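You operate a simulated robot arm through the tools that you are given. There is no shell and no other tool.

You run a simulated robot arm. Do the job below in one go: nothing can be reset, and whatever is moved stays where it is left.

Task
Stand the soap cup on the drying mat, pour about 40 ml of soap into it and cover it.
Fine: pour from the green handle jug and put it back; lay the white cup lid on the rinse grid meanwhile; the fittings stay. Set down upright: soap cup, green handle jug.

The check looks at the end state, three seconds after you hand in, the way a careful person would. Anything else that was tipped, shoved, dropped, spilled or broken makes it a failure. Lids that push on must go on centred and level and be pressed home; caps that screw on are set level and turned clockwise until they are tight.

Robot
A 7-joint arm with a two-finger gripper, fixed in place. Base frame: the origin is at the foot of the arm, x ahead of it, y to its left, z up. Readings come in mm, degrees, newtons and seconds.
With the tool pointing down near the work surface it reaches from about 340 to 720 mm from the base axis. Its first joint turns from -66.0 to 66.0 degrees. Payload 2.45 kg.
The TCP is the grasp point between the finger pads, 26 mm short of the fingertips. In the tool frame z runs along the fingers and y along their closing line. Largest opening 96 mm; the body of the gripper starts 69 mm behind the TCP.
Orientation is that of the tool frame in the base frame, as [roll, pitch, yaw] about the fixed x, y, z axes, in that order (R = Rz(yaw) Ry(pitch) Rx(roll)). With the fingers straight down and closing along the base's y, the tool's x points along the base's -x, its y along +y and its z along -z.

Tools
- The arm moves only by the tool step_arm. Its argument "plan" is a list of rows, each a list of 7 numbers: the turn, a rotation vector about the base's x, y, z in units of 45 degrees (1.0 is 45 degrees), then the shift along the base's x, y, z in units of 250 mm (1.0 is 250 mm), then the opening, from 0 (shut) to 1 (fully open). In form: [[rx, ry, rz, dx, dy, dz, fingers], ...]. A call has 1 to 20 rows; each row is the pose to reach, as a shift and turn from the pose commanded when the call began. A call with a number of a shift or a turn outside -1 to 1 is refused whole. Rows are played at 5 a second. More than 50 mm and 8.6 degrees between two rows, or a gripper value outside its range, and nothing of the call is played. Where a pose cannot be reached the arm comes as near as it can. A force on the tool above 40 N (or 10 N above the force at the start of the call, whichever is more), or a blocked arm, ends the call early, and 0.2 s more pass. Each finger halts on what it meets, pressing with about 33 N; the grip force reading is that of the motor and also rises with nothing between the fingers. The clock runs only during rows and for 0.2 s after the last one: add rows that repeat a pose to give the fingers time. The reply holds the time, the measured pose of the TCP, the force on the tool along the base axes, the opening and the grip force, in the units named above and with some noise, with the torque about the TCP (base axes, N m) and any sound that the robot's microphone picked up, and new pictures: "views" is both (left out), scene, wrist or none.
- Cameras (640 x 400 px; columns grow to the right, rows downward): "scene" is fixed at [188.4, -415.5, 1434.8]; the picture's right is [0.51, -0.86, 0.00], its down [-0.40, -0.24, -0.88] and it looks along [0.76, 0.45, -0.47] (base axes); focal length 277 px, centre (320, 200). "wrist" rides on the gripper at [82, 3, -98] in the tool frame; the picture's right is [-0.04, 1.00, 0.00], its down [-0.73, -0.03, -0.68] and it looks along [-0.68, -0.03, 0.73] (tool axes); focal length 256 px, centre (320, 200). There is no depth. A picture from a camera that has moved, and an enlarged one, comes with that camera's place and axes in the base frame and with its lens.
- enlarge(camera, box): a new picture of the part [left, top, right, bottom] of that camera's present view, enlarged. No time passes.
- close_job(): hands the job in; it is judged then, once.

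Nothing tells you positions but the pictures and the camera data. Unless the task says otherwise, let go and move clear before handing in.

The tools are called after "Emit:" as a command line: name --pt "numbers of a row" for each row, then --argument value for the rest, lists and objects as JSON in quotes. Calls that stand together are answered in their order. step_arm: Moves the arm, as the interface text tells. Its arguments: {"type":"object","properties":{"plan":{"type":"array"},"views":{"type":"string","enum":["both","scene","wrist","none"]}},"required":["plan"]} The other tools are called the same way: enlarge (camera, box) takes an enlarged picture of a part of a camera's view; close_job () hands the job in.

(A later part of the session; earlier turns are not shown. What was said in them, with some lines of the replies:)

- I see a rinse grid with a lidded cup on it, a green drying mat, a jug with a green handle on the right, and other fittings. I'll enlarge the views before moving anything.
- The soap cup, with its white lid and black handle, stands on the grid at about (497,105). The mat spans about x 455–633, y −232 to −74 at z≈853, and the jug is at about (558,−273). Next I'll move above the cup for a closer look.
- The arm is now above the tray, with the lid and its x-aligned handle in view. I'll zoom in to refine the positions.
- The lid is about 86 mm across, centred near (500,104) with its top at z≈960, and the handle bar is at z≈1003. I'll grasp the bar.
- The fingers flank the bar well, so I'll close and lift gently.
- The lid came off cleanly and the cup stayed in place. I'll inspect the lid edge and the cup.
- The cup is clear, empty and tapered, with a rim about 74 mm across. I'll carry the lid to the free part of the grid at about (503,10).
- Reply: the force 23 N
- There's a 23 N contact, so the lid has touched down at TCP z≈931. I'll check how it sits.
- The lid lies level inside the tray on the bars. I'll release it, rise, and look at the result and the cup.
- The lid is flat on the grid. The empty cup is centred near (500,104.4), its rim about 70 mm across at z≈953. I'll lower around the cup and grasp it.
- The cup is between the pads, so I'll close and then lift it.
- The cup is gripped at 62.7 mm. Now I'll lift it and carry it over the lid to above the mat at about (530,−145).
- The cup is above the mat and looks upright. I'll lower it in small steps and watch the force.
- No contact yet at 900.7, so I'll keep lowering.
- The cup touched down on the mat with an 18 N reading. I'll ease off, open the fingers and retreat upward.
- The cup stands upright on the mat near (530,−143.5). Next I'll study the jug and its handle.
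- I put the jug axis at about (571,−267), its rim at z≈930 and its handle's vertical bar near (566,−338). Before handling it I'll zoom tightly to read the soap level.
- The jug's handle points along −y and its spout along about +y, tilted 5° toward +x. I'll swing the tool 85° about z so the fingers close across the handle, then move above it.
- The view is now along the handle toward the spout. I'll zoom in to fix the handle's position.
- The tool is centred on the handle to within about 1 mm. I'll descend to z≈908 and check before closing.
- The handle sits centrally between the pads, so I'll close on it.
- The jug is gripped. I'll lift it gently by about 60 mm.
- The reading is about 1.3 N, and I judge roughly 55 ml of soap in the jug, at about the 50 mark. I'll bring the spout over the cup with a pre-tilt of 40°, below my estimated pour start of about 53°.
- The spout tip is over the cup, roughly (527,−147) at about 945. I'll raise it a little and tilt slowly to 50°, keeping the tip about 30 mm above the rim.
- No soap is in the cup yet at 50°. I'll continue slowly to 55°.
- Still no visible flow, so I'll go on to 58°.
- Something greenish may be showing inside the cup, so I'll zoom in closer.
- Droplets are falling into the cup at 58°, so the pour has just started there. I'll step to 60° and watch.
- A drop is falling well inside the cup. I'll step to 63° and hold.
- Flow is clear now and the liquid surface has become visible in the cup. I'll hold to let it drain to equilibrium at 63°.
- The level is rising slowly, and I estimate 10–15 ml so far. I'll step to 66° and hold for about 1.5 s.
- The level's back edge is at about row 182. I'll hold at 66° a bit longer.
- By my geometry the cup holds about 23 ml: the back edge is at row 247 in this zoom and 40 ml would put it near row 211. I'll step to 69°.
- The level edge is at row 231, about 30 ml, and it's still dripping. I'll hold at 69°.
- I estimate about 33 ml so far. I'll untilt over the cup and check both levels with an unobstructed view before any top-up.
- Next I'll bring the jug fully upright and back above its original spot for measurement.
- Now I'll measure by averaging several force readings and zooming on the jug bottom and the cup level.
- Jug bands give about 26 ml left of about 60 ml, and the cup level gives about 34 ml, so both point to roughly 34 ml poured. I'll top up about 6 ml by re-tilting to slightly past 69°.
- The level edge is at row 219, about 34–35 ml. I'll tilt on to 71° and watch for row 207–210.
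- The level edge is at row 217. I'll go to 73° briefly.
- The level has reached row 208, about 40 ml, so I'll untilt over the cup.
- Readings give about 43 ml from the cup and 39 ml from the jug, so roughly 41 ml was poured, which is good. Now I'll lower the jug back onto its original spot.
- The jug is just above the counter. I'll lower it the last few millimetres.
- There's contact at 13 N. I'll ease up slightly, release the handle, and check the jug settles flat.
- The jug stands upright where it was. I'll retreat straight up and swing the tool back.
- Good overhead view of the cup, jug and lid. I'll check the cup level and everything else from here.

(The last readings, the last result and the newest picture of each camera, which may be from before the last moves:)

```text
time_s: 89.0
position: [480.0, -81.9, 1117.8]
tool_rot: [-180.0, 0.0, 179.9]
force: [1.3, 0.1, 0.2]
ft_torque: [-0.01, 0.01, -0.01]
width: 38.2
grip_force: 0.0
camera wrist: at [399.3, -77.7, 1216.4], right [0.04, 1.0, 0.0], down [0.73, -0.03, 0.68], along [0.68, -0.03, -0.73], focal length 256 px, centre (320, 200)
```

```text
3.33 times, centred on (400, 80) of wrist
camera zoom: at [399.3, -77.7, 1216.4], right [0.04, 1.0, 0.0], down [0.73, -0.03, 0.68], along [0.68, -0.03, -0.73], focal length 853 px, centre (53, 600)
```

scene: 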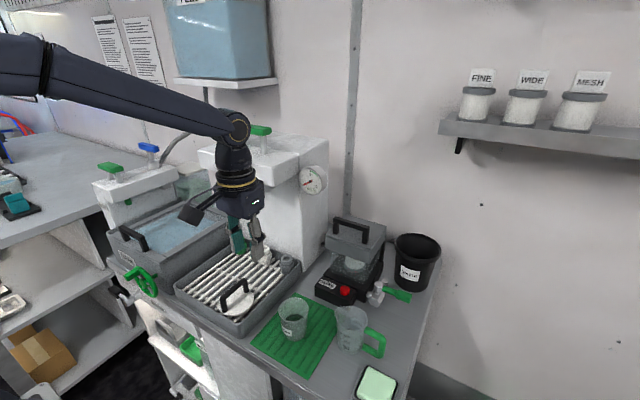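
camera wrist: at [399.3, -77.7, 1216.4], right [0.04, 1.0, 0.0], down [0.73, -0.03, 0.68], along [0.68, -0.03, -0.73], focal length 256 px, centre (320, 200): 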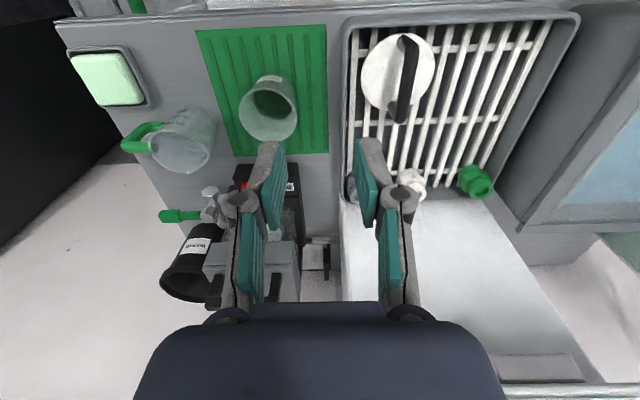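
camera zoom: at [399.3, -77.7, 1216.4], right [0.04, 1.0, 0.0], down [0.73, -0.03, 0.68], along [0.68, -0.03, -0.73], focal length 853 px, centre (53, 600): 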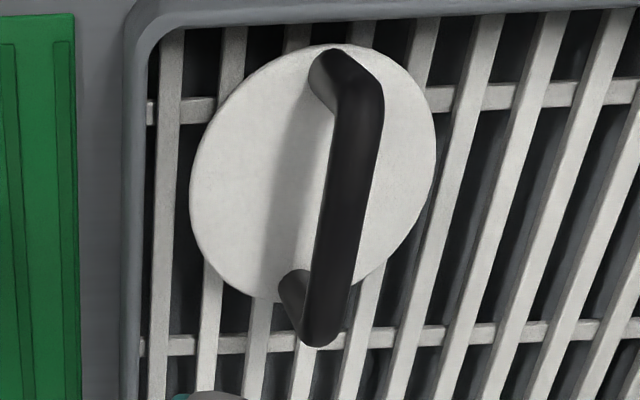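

The cup level is confirmed at z≈878, about 40 ml, the jug is fine and the mat is clean. I'll go to the lid and regrasp its handle.

Emit:
step_arm --pt "0 0 0 0.03 0.12 0 0.4" --pt "0 0 0 0.06 0.24 0 0.4" --pt "0 0 0 0.089 0.359 -0.05 0.4" --pt "0 0 0 0.089 0.359 -0.2 0.4" --pt "0 0 0 0.089 0.359 -0.35 0.4" --pt "0 0 0 0.089 0.359 -0.5 0.4" --pt "0 0 0 0.089 0.359 -0.62 0.4" --pt "0 0 0 0.089 0.359 -0.7 0.4" --pt "0 0 0 0.089 0.359 -0.75 0.4" --pt "0 0 0 0.089 0.359 -0.75 0.4"

Emit:
enlarge --camera "wrist" --box '[200, 40, 440, 240]'

```text
time_s: 91.2
position: [501.2, 8.9, 929.9]
tool_rot: [180.0, 0.1, 179.9]
force: [0.2, -0.5, 0.7]
ft_torque: [0.04, 0.01, 0.0]
width: 38.4
grip_force: 0.0
camera wrist: at [421.3, 12.2, 1028.4], right [0.04, 1.0, 0.0], down [0.73, -0.03, 0.68], along [0.68, -0.03, -0.73], focal length 256 px, centre (320, 200)
```

scene: 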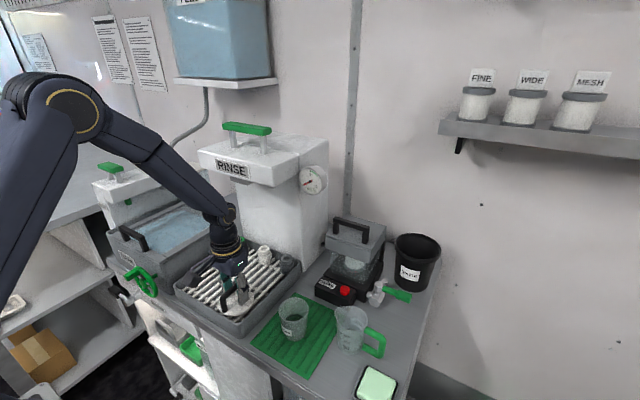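
wrist: 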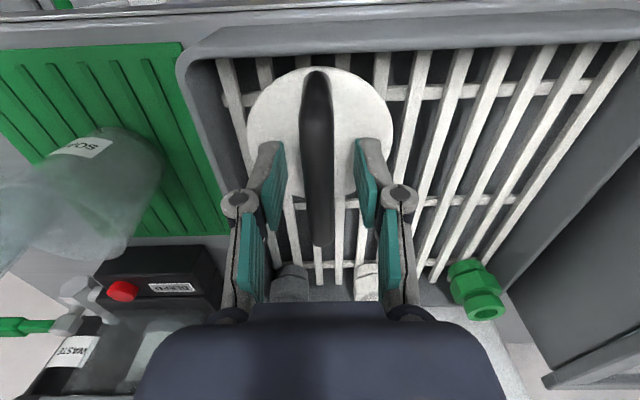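

```text
2.00 times, centred on (320, 140) of wrist
camera zoom: at [421.3, 12.2, 1028.4], right [0.04, 1.0, 0.0], down [0.73, -0.03, 0.68], along [0.68, -0.03, -0.73], focal length 512 px, centre (320, 320)
```

zoom: 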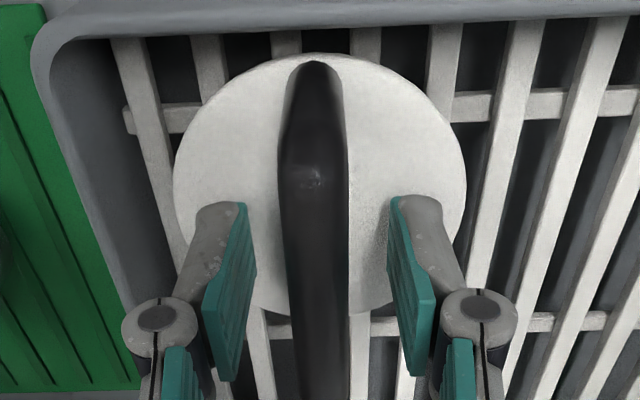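

The handle is centred between the pads. I'll close and lift the lid.

Emit:
step_arm --pt "0 0 0 0 0 0 0.2" --pt "0 0 0 0 0 0 0" --pt "0 0 0 0 0 0 0" --pt "0 0 0 0 0 0 0" --pt "0 0 0 0 0 0 0" --views "none"

Emit:
step_arm --pt "0 0 0 0 0 0.04 0" --pt "0 0 0 0 0 0.14 0" --pt "0 0 0 0 0 0.28 0" --pt "0 0 0 0 0 0.42 0" --pt "0 0 0 0 0 0.5 0" --pt "0 0 0 0.03 -0.1 0.5 0" --pt "0 0 0 0.06 -0.22 0.5 0" --pt "0 0 0 0.08 -0.36 0.5 0" --pt "0 0 0 0.1 -0.5 0.5 0" --pt "0 0 0 0.11 -0.59 0.5 0" --pt "0 0 0 0.11 -0.613 0.5 0" --pt "0 0 0 0.11 -0.613 0.5 0" --pt "0 0 0 0.11 -0.613 0.4 0" --pt "0 0 0 0.11 -0.613 0.3 0" --pt "0 0 0 0.11 -0.613 0.26 0" --pt "0 0 0 0.11 -0.613 0.26 0"

Emit:
enlarge --camera "scene" --box '[260, 260, 340, 350]'

Emit:
enlarge --camera "wrist" --box '[220, 20, 420, 200]'

```text
time_s: 92.4
position: [502.3, 9.9, 930.3]
tool_rot: [179.9, -0.1, -180.0]
force: [-0.4, 0.4, -1.2]
ft_torque: [-0.02, -0.01, -0.03]
width: 11.2
grip_force: 32.7
```

```text
time_s: 95.8
position: [530.0, -143.8, 995.6]
tool_rot: [179.9, 0.0, 179.9]
force: [-0.3, -0.2, 0.3]
ft_torque: [0.0, -0.03, -0.01]
width: 11.2
grip_force: 33.2
camera wrist: at [449.0, -140.9, 1093.9], right [0.04, 1.0, 0.0], down [0.73, -0.03, 0.68], along [0.68, -0.03, -0.73], focal length 256 px, centre (320, 200)
```

scene: 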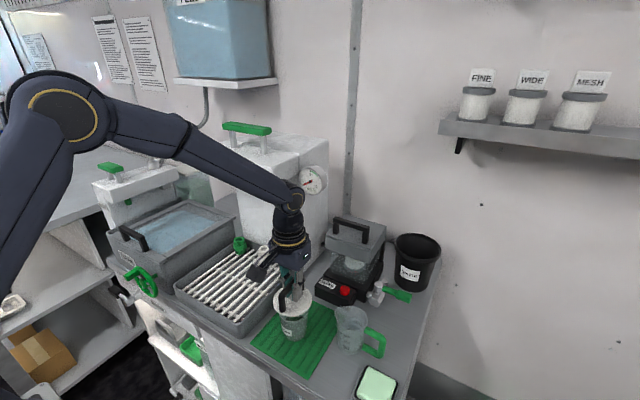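
wrist: 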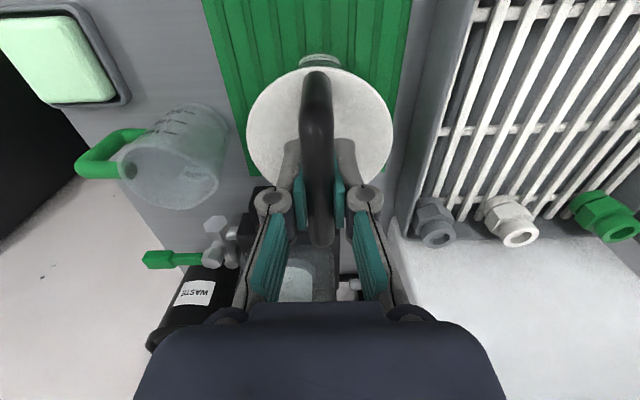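

```text
4.44 times, centred on (300, 305) of scene
camera zoom: at [188.4, -415.5, 1434.8], right [0.51, -0.86, 0.0], down [-0.4, -0.24, -0.88], along [0.76, 0.45, -0.47], focal length 1230 px, centre (409, -267)
```

zoom: 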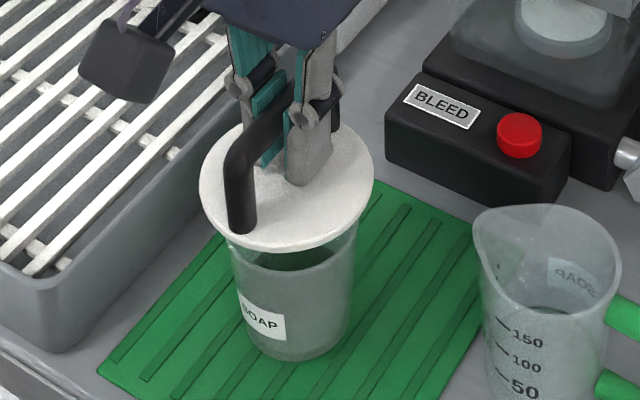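

```text
2.22 times, centred on (320, 110) of wrist
camera zoom: at [449.0, -140.9, 1093.9], right [0.04, 1.0, 0.0], down [0.73, -0.03, 0.68], along [0.68, -0.03, -0.73], focal length 569 px, centre (320, 400)
```

zoom: 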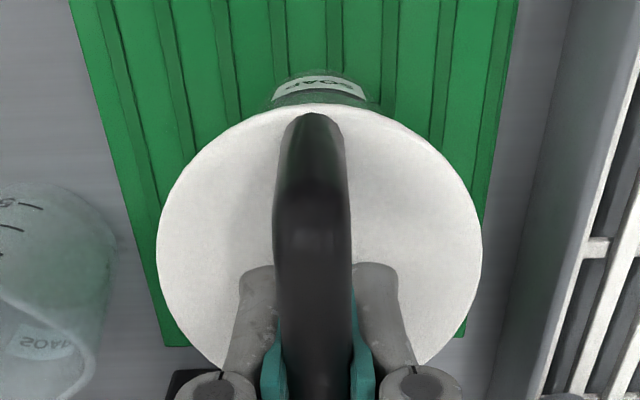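

The lid is centred above the cup as far as both views show. I'll lower it to near contact.

Emit:
step_arm --pt "0 0 0 0 0 -0.02 0" --pt "0 0 0 0 0 -0.04 0" --pt "0 0 0 0 0 -0.056 0" --pt "0 0 0 0 0 -0.068 0" --pt "0 0 0 0 0 -0.068 0"

Emit:
enlarge --camera "scene" --box '[265, 280, 325, 345]'

Emit:
enlarge --camera "wrist" --box '[220, 20, 420, 200]'

```text
time_s: 97.0
position: [530.2, -143.9, 978.7]
tool_rot: [179.9, -0.1, 180.0]
force: [-0.1, 1.6, -0.6]
ft_torque: [0.0, -0.03, 0.0]
width: 11.3
grip_force: 33.0
camera wrist: at [449.1, -140.8, 1076.8], right [0.04, 1.0, 0.0], down [0.73, -0.03, 0.68], along [0.68, -0.03, -0.73], focal length 256 px, centre (320, 200)
```

scene: 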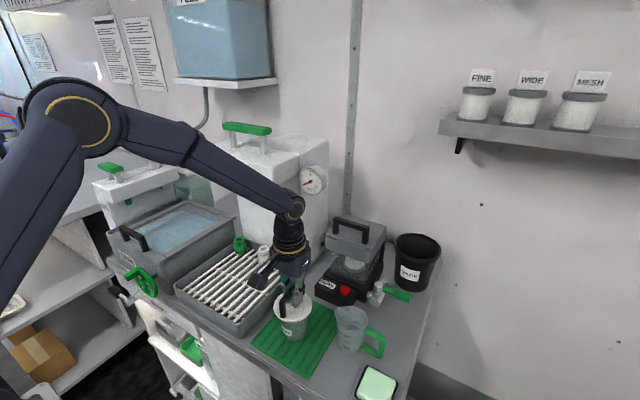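
wrist: 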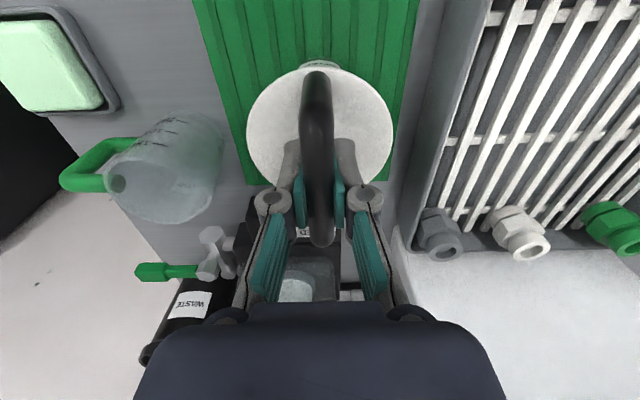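

```text
6.15 times, centred on (295, 312) of scene
camera zoom: at [188.4, -415.5, 1434.8], right [0.51, -0.86, 0.0], down [-0.4, -0.24, -0.88], along [0.76, 0.45, -0.47], focal length 1703 px, centre (474, -492)
```

zoom: 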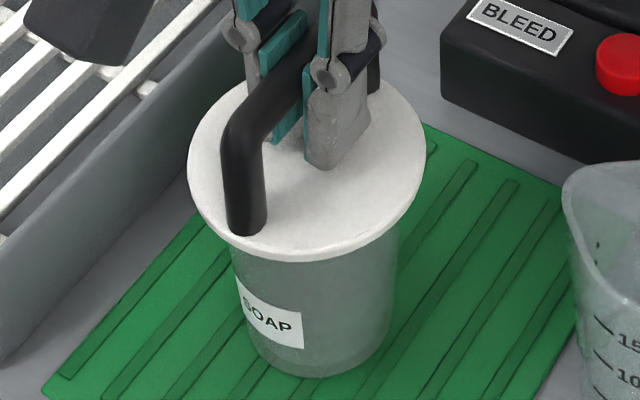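

```text
2.22 times, centred on (320, 110) of wrist
camera zoom: at [449.1, -140.8, 1076.8], right [0.04, 1.0, 0.0], down [0.73, -0.03, 0.68], along [0.68, -0.03, -0.73], focal length 569 px, centre (320, 400)
```

zoom: 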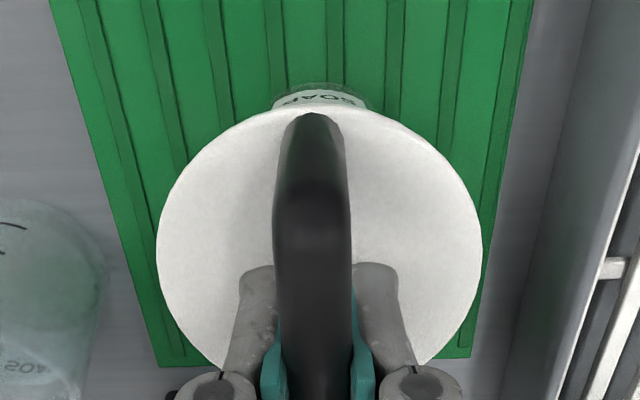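

It's very near the rim. I'll lower in about 1.5 mm steps while monitoring force.

Emit:
step_arm --pt "0 0 0 0 0 -0.006 0" --pt "0 0 0 0 0 -0.006 0" --views "none"

Emit:
step_arm --pt "0 0 0 0 0 -0.006 0" --pt "0 0 0 0 0 -0.006 0" --views "none"

Emit:
step_arm --pt "0 0 0 0 0 -0.006 0" --pt "0 0 0 0 0 -0.006 0" --views "none"

```text
time_s: 97.6
position: [530.3, -143.0, 977.2]
tool_rot: [180.0, 0.0, -180.0]
force: [0.5, -0.5, -0.7]
ft_torque: [0.01, -0.02, -0.01]
width: 11.4
grip_force: 33.1
```

```text
time_s: 98.2
position: [530.8, -144.3, 976.1]
tool_rot: [-180.0, 0.1, -180.0]
force: [0.3, 0.1, -0.1]
ft_torque: [0.0, 0.02, 0.0]
width: 11.1
grip_force: 32.7
```

```text
time_s: 98.8
position: [530.2, -144.4, 973.5]
tool_rot: [-179.9, 0.0, 180.0]
force: [-1.1, -1.1, -0.7]
ft_torque: [-0.04, 0.03, 0.01]
width: 11.2
grip_force: 33.1
```

Emit:
step_arm --pt "0 0 0 0 0 -0.005 0" --pt "0 0 0 0 0 -0.005 0" --views "none"

Emit:
step_arm --pt "0 0 0 0 0 -0.005 0" --pt "0 0 0 0 0 -0.005 0" --views "scene"

Emit:
enlarge --camera "scene" --box '[265, 280, 325, 345]'

```text
time_s: 99.4
position: [528.9, -143.9, 973.4]
tool_rot: [180.0, 0.0, 179.9]
force: [0.5, 0.4, -0.9]
ft_torque: [-0.01, -0.01, 0.03]
width: 11.1
grip_force: 33.0
```

```text
time_s: 100.0
position: [531.0, -144.3, 972.1]
tool_rot: [-180.0, 0.0, 180.0]
force: [0.1, 0.6, 0.0]
ft_torque: [-0.01, -0.01, 0.0]
width: 11.3
grip_force: 33.4
```

scene: 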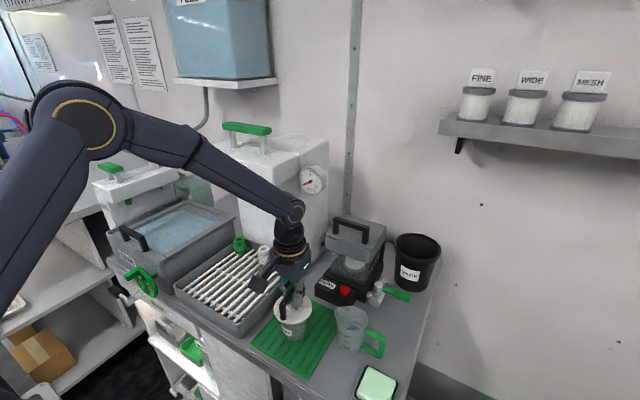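

```text
6.15 times, centred on (295, 312) of scene
camera zoom: at [188.4, -415.5, 1434.8], right [0.51, -0.86, 0.0], down [-0.4, -0.24, -0.88], along [0.76, 0.45, -0.47], focal length 1703 px, centre (474, -492)
```

zoom: 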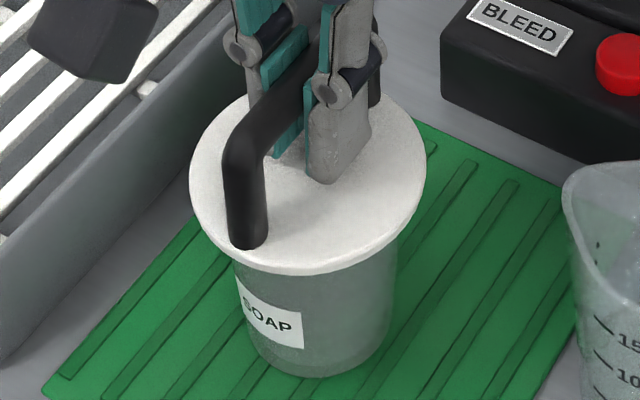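

Emit:
step_arm --pt "0 0 0 0 0 -0.005 0" --pt "0 0 0 0 0 -0.005 0" --views "none"

Emit:
step_arm --pt "0 0 0 0 0 -0.004 0" --pt "0 0 0 0 0 -0.004 0" --views "none"

Emit:
step_arm --pt "0 0 0 0 0 -0.004 0" --pt "0 0 0 0 0 -0.004 0" --views "none"

```text
time_s: 100.6
position: [530.2, -143.7, 969.6]
tool_rot: [180.0, 0.1, 180.0]
force: [-0.4, 0.6, -1.0]
ft_torque: [0.0, 0.0, 0.0]
width: 11.4
grip_force: 33.2
```

```text
time_s: 101.2
position: [530.2, -144.0, 968.8]
tool_rot: [179.9, 0.0, 179.9]
force: [-0.5, -0.2, 0.2]
ft_torque: [-0.02, 0.03, 0.02]
width: 11.2
grip_force: 33.7
```

```text
time_s: 101.8
position: [530.3, -143.7, 968.7]
tool_rot: [179.9, 0.0, 179.9]
force: [1.6, 0.1, 6.7]
ft_torque: [0.03, -0.03, -0.02]
width: 11.1
grip_force: 32.6
```

There's contact with 6.7 N and negligible torque, so it's level and centred. I'll press on gradually.

Emit:
step_arm --pt "0 0 0 0 0 -0.002 0" --pt "0 0 0 0 0 -0.004 0" --pt "0 0 0 0 0 -0.004 0" --views "none"

Emit:
step_arm --pt "0 0 0 0 0 -0.002 0" --pt "0 0 0 0 0 -0.004 0" --pt "0 0 0 0 0 -0.004 0" --views "scene"

Emit:
enlarge --camera "scene" --box '[265, 280, 325, 345]'

```text
time_s: 102.6
position: [530.9, -144.3, 968.8]
tool_rot: [-180.0, 0.2, -180.0]
force: [1.6, 0.1, 22.6]
ft_torque: [0.0, 0.23, -0.01]
width: 11.0
grip_force: 33.8
```

```text
time_s: 103.4
position: [531.1, -143.8, 967.3]
tool_rot: [-180.0, 0.0, 179.9]
force: [4.3, -0.3, 18.8]
ft_torque: [-0.01, -0.22, -0.02]
width: 12.2
grip_force: 32.6
```

scene: 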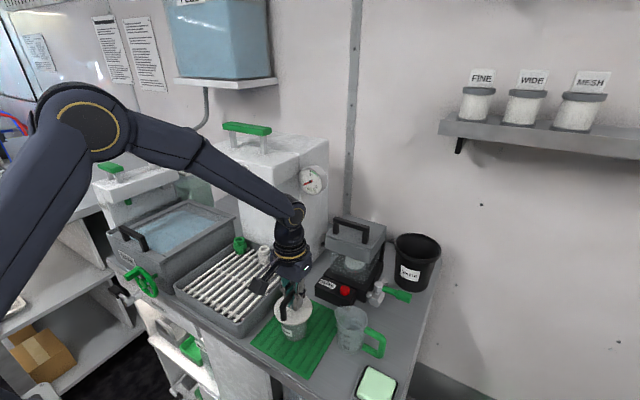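

```text
6.15 times, centred on (295, 312) of scene
camera zoom: at [188.2, -415.4, 1434.9], right [0.51, -0.86, 0.0], down [-0.4, -0.24, -0.88], along [0.76, 0.45, -0.47], focal length 1703 px, centre (474, -492)
```

zoom: 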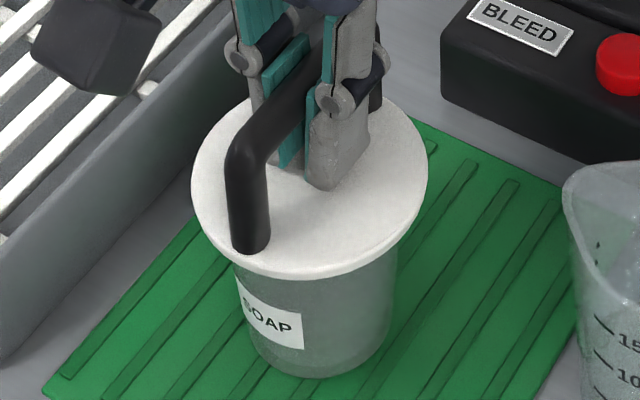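

The lid stopped hard at about 22 N with its flange at the cup rim, and the grip then slipped slightly on the bar. I'll release, look, then press from above with closed fingertips to make sure it's home.

Emit:
step_arm --pt "0 0 0 0 0 0.003 0" --pt "0 0 0 0 0 0.003 0.15" --pt "0 0 0 0 0 0.003 0.3" --pt "0 0 0 0 0 0.003 0.4" --pt "0 0 0 0 0 0.003 0.4" --pt "0 0 0 0 0 0.003 0.4" --views "none"

Emit:
step_arm --pt "0 0 0 0 0 0.08 0.4" --pt "0 0 0 0 0 0.2 0.4" --pt "0 0 0 0 0 0.32 0.4" --pt "0 0 0 0 0 0.4 0.4" --pt "0 0 0 0 0 0.4 0.4"

Emit:
enlarge --camera "scene" --box '[265, 280, 325, 345]'

Emit:
enlarge --camera "wrist" --box '[220, 0, 420, 200]'

```text
time_s: 104.8
position: [529.7, -144.3, 968.0]
tool_rot: [-179.9, 0.0, -179.9]
force: [-0.1, 0.2, 0.2]
ft_torque: [0.02, 0.0, 0.0]
width: 38.6
grip_force: 0.1
```

```text
time_s: 106.0
position: [530.5, -141.5, 1065.9]
tool_rot: [-180.0, 0.0, 180.0]
force: [-0.6, -0.1, 1.2]
ft_torque: [0.01, 0.03, -0.01]
width: 38.3
grip_force: 0.1
camera wrist: at [449.5, -140.1, 1165.2], right [0.04, 1.0, 0.0], down [0.73, -0.03, 0.68], along [0.68, -0.03, -0.73], focal length 256 px, centre (320, 200)
```

scene: 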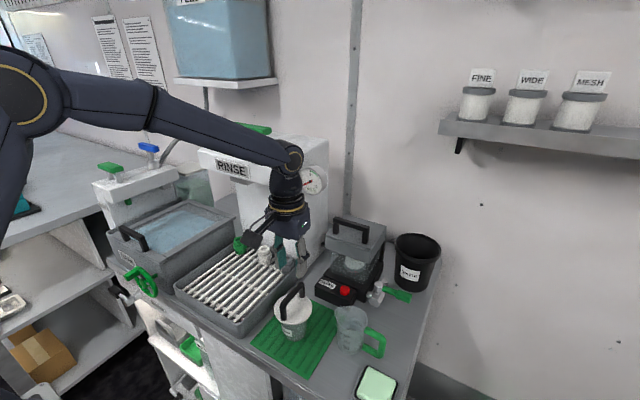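
wrist: 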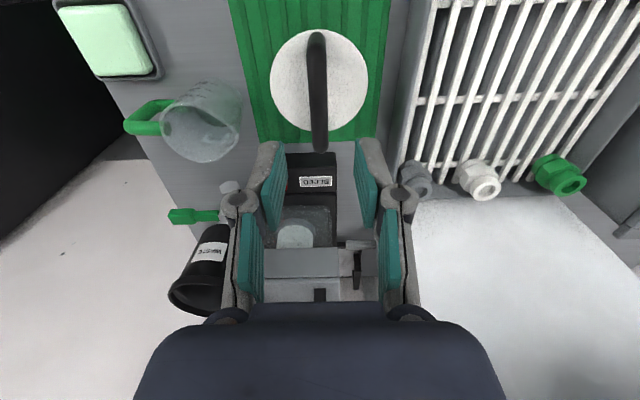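

```text
6.15 times, centred on (295, 312) of scene
camera zoom: at [188.4, -415.5, 1434.8], right [0.51, -0.86, 0.0], down [-0.4, -0.24, -0.88], along [0.76, 0.45, -0.47], focal length 1703 px, centre (474, -492)
```

zoom: 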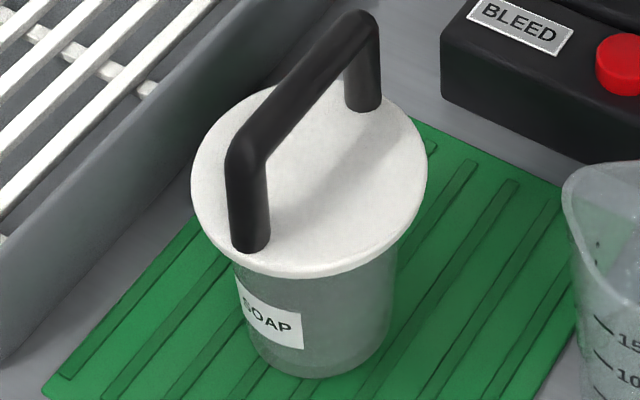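

```text
2.00 times, centred on (320, 100) of wrist
camera zoom: at [449.5, -140.1, 1165.2], right [0.04, 1.0, 0.0], down [0.73, -0.03, 0.68], along [0.68, -0.03, -0.73], focal length 512 px, centre (320, 400)
```

zoom: 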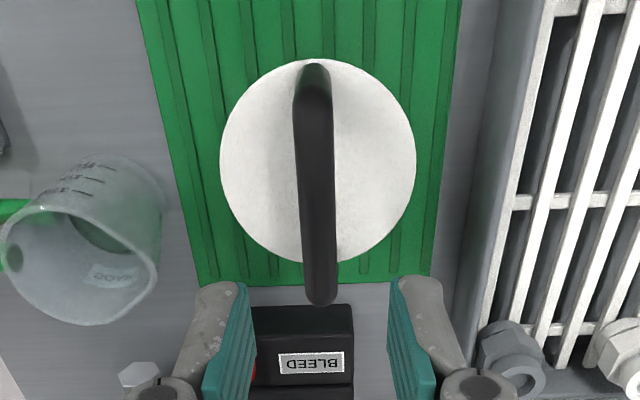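

The lid sits level and centred. I'll close the fingers and press down on the middle of the handle bar.

Emit:
step_arm --pt "0 0 0 0 0 0 0" --pt "0 0 0 0 0 -0.05 0" --pt "0 0 0 0 0 -0.1 0" --pt "0 0 0 0 0 -0.15 0" --pt "0 0 0 0 0 -0.19 0" --pt "0 0 0 0 0 -0.21 0" --pt "0 0 0 0 0 -0.21 0"

Emit:
enlarge --camera "scene" --box '[265, 260, 335, 345]'

```text
time_s: 107.6
position: [530.0, -144.7, 1014.1]
tool_rot: [180.0, -0.1, 180.0]
force: [0.1, 0.0, 0.6]
ft_torque: [-0.02, 0.0, 0.02]
width: 0.0
grip_force: 28.5
camera wrist: at [449.2, -140.8, 1112.7], right [0.04, 1.0, 0.0], down [0.73, -0.03, 0.68], along [0.68, -0.03, -0.73], focal length 256 px, centre (320, 200)
```

scene: 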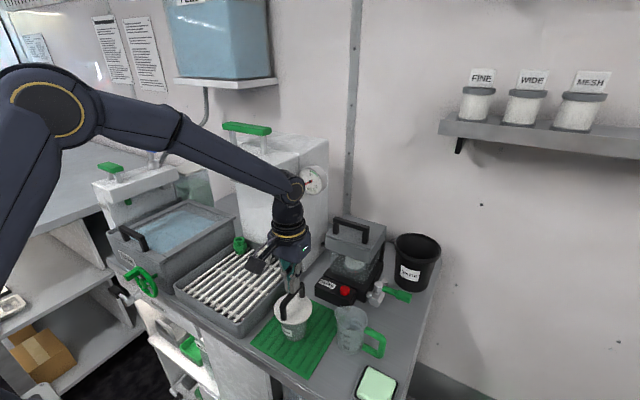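
wrist: 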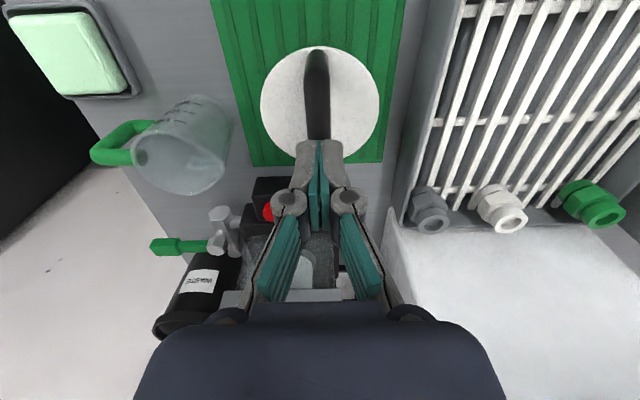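

```text
4.71 times, centred on (300, 302) of scene
camera zoom: at [188.4, -415.5, 1434.8], right [0.51, -0.86, 0.0], down [-0.4, -0.24, -0.88], along [0.76, 0.45, -0.47], focal length 1302 px, centre (414, -282)
```

zoom: 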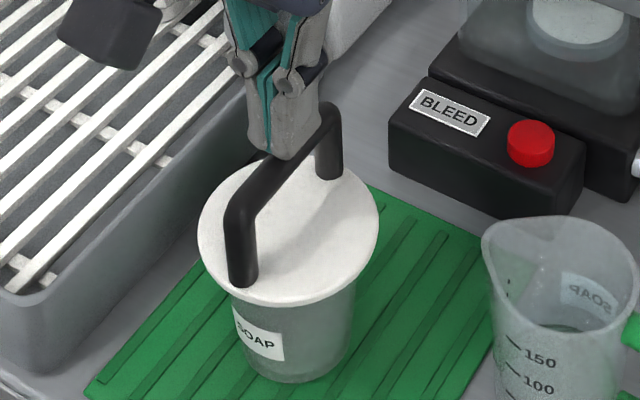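

Emit:
step_arm --pt "0 0 0 0 0 -0.008 0" --pt "0 0 0 0 0 -0.016 0" --pt "0 0 0 0 0 -0.016 0" --views "none"

Emit:
step_arm --pt "0 0 0 0 0 -0.008 0" --pt "0 0 0 0 0 -0.012 0" --pt "0 0 0 0 0 -0.012 0" --views "none"

Emit:
step_arm --pt "0 0 0 0 0 -0.006 0" --pt "0 0 0 0 0 -0.006 0" --views "none"

```text
time_s: 108.4
position: [530.5, -142.1, 1010.4]
tool_rot: [180.0, 0.0, 180.0]
force: [0.1, -0.9, 1.2]
ft_torque: [0.01, 0.0, 0.02]
width: 0.2
grip_force: 28.8
```

```text
time_s: 109.2
position: [530.9, -143.6, 1007.6]
tool_rot: [-179.9, 0.0, 180.0]
force: [-0.3, 0.1, 4.0]
ft_torque: [0.0, 0.03, 0.0]
width: 5.8
grip_force: 28.3
```

```text
time_s: 109.8
position: [530.1, -142.9, 1009.1]
tool_rot: [-179.8, 0.2, -180.0]
force: [-4.3, 0.2, 24.2]
ft_torque: [0.01, 0.38, -0.01]
width: 6.1
grip_force: 28.3
```

Emit:
step_arm --pt "0 0 0 0 0 -0.003 0" --pt "0 0 0 0 0 -0.003 0" --pt "0 0 0 0 0 -0.003 0" --views "scene"

Emit:
enlarge --camera "scene" --box '[265, 260, 335, 345]'

```text
time_s: 110.5
position: [532.1, -144.5, 1007.5]
tool_rot: [-179.9, 0.2, -180.0]
force: [-3.4, 0.6, 11.8]
ft_torque: [0.02, 0.22, 0.0]
width: 6.1
grip_force: 28.7
stopped in row 3: the force on the tool passed its limit at 40 N (the readings are from after the stop); the commanded pose is now the measured one
```

scene: 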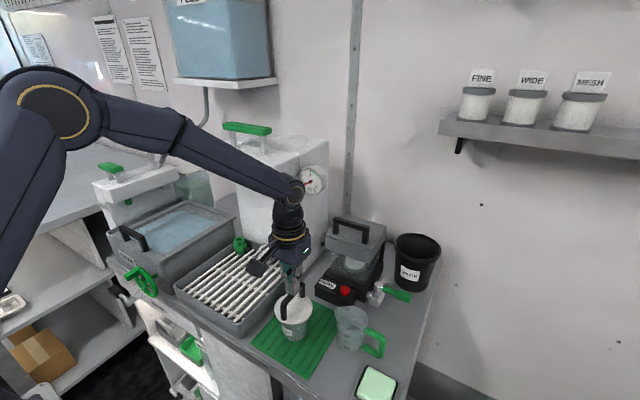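

```text
4.71 times, centred on (300, 302) of scene
camera zoom: at [188.1, -415.4, 1434.9], right [0.51, -0.86, 0.0], down [-0.4, -0.24, -0.88], along [0.76, 0.45, -0.47], focal length 1302 px, centre (414, -282)
```

zoom: 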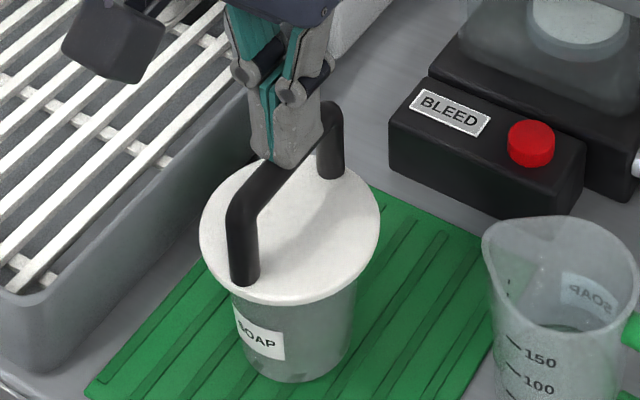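

The lid was pressed with 40 N and didn't yield, so it's home. I'll open the fingers before lifting so nothing is dragged, then retreat.

Emit:
step_arm --pt "0 0 0 0 0 0.004 0.15" --pt "0 0 0 0 0 0.008 0.3" --pt "0 0 0 0 0 0.008 0.4" --pt "0 0 0 0 0 0.008 0.4" --views "none"

Emit:
step_arm --pt "0 0 0 0 0 0.06 0.4" --pt "0 0 0 0 0 0.2 0.4" --pt "0 0 0 -0.05 0 0.35 0.4" --pt "0 0 0 -0.15 0.03 0.45 0.4" --pt "0 0 0 -0.25 0.1 0.5 0.4" --pt "0 0 0 -0.25 0.2 0.5 0.4" --pt "0 0 0 -0.25 0.2 0.5 0.4"

Emit:
enlarge --camera "scene" --box '[265, 275, 325, 345]'

Emit:
enlarge --camera "scene" --box '[230, 270, 410, 400]'

Emit:
enlarge --camera "wrist" --box '[160, 40, 340, 180]'

```text
time_s: 111.5
position: [532.0, -143.2, 1010.4]
tool_rot: [-179.9, 0.2, 179.9]
force: [0.4, 0.1, 0.3]
ft_torque: [0.01, 0.0, 0.0]
width: 38.6
grip_force: 0.1
```

```text
time_s: 113.2
position: [468.7, -92.5, 1133.4]
tool_rot: [-179.8, 0.2, 180.0]
force: [0.1, 0.2, 0.7]
ft_torque: [0.02, 0.0, 0.04]
width: 38.3
grip_force: 0.1
camera wrist: at [387.2, -90.1, 1231.4], right [0.04, 1.0, 0.0], down [0.73, -0.03, 0.68], along [0.68, -0.03, -0.73], focal length 256 px, centre (320, 200)
```

scene: 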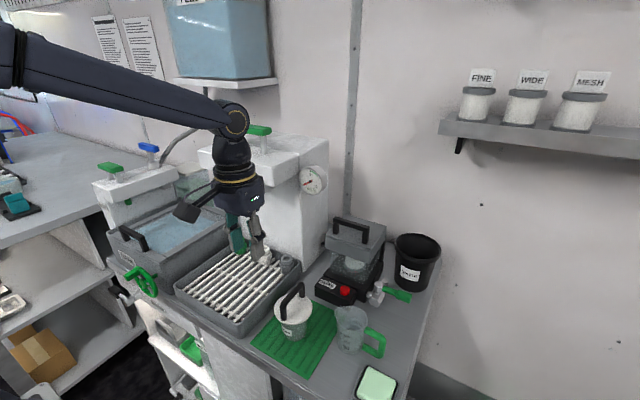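
wrist: 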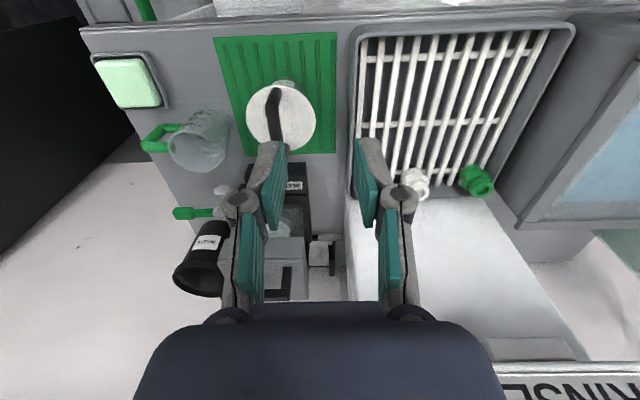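

```text
5.71 times, centred on (295, 310) of scene
camera zoom: at [188.4, -415.5, 1434.8], right [0.51, -0.86, 0.0], down [-0.4, -0.24, -0.88], along [0.76, 0.45, -0.47], focal length 1581 px, centre (463, -429)
```

zoom: 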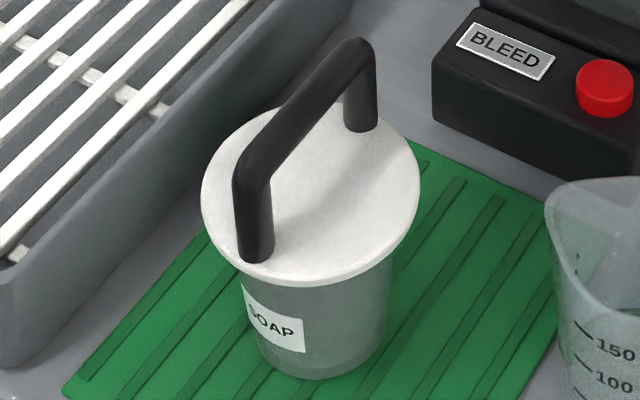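

```text
3.08 times, centred on (320, 335) of scene
camera zoom: at [188.4, -415.5, 1434.8], right [0.51, -0.86, 0.0], down [-0.4, -0.24, -0.88], along [0.76, 0.45, -0.47], focal length 852 px, centre (320, -215)
```

zoom: 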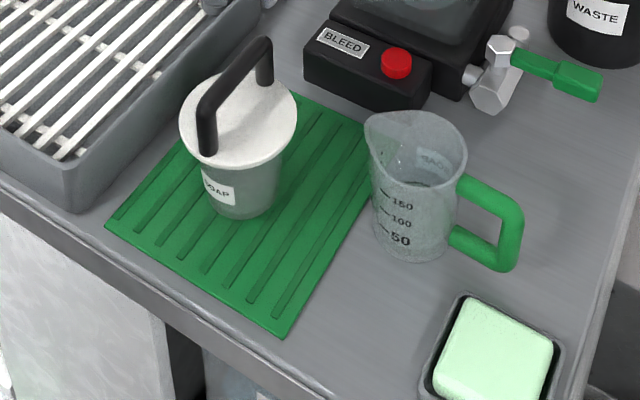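

```text
2.86 times, centred on (250, 110) of wrist
camera zoom: at [387.2, -90.1, 1231.4], right [0.04, 1.0, 0.0], down [0.73, -0.03, 0.68], along [0.68, -0.03, -0.73], focal length 731 px, centre (520, 457)
```

zoom: 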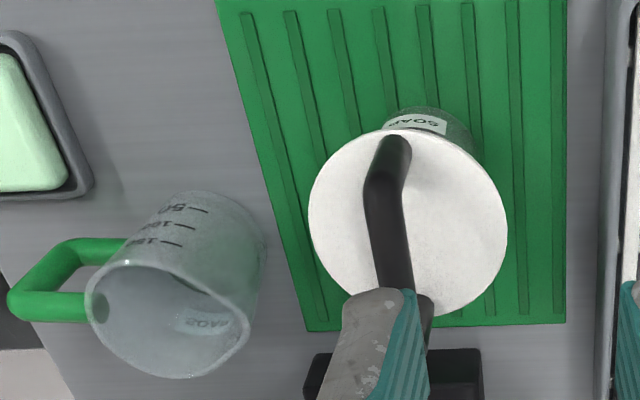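

The soap cup stands on the mat holding about 40 ml, with its lid level, centred and pressed home. The jug is upright back in its place, the fittings weren't touched, and the arm is clear, so I'm handing in.

Emit:
close_job

```text
The job is handed in.
```

The job is handed in. The soap cup stands upright on the drying mat with about 40 ml of soap in it and its lid back on.

- **Soap:** I judged the amount from the camera pictures. The level in the cup suggested about 43 ml, and what was left in the jug suggested about 39 ml had gone. It was poured in two goes, with a small top-up after I checked the first.
- **Lid:** it waited on the rinse grid during the pour. It went back on level and centred. I then pressed down on its handle to the arm's 40 N limit, and it did not give any further.
- **Jug:** it is upright back where it started, holding the remaining 20 ml or so.
- **Everything else:** the fittings were not touched, and I saw no spills in the last pictures. The arm had let go and moved clear before I handed in.
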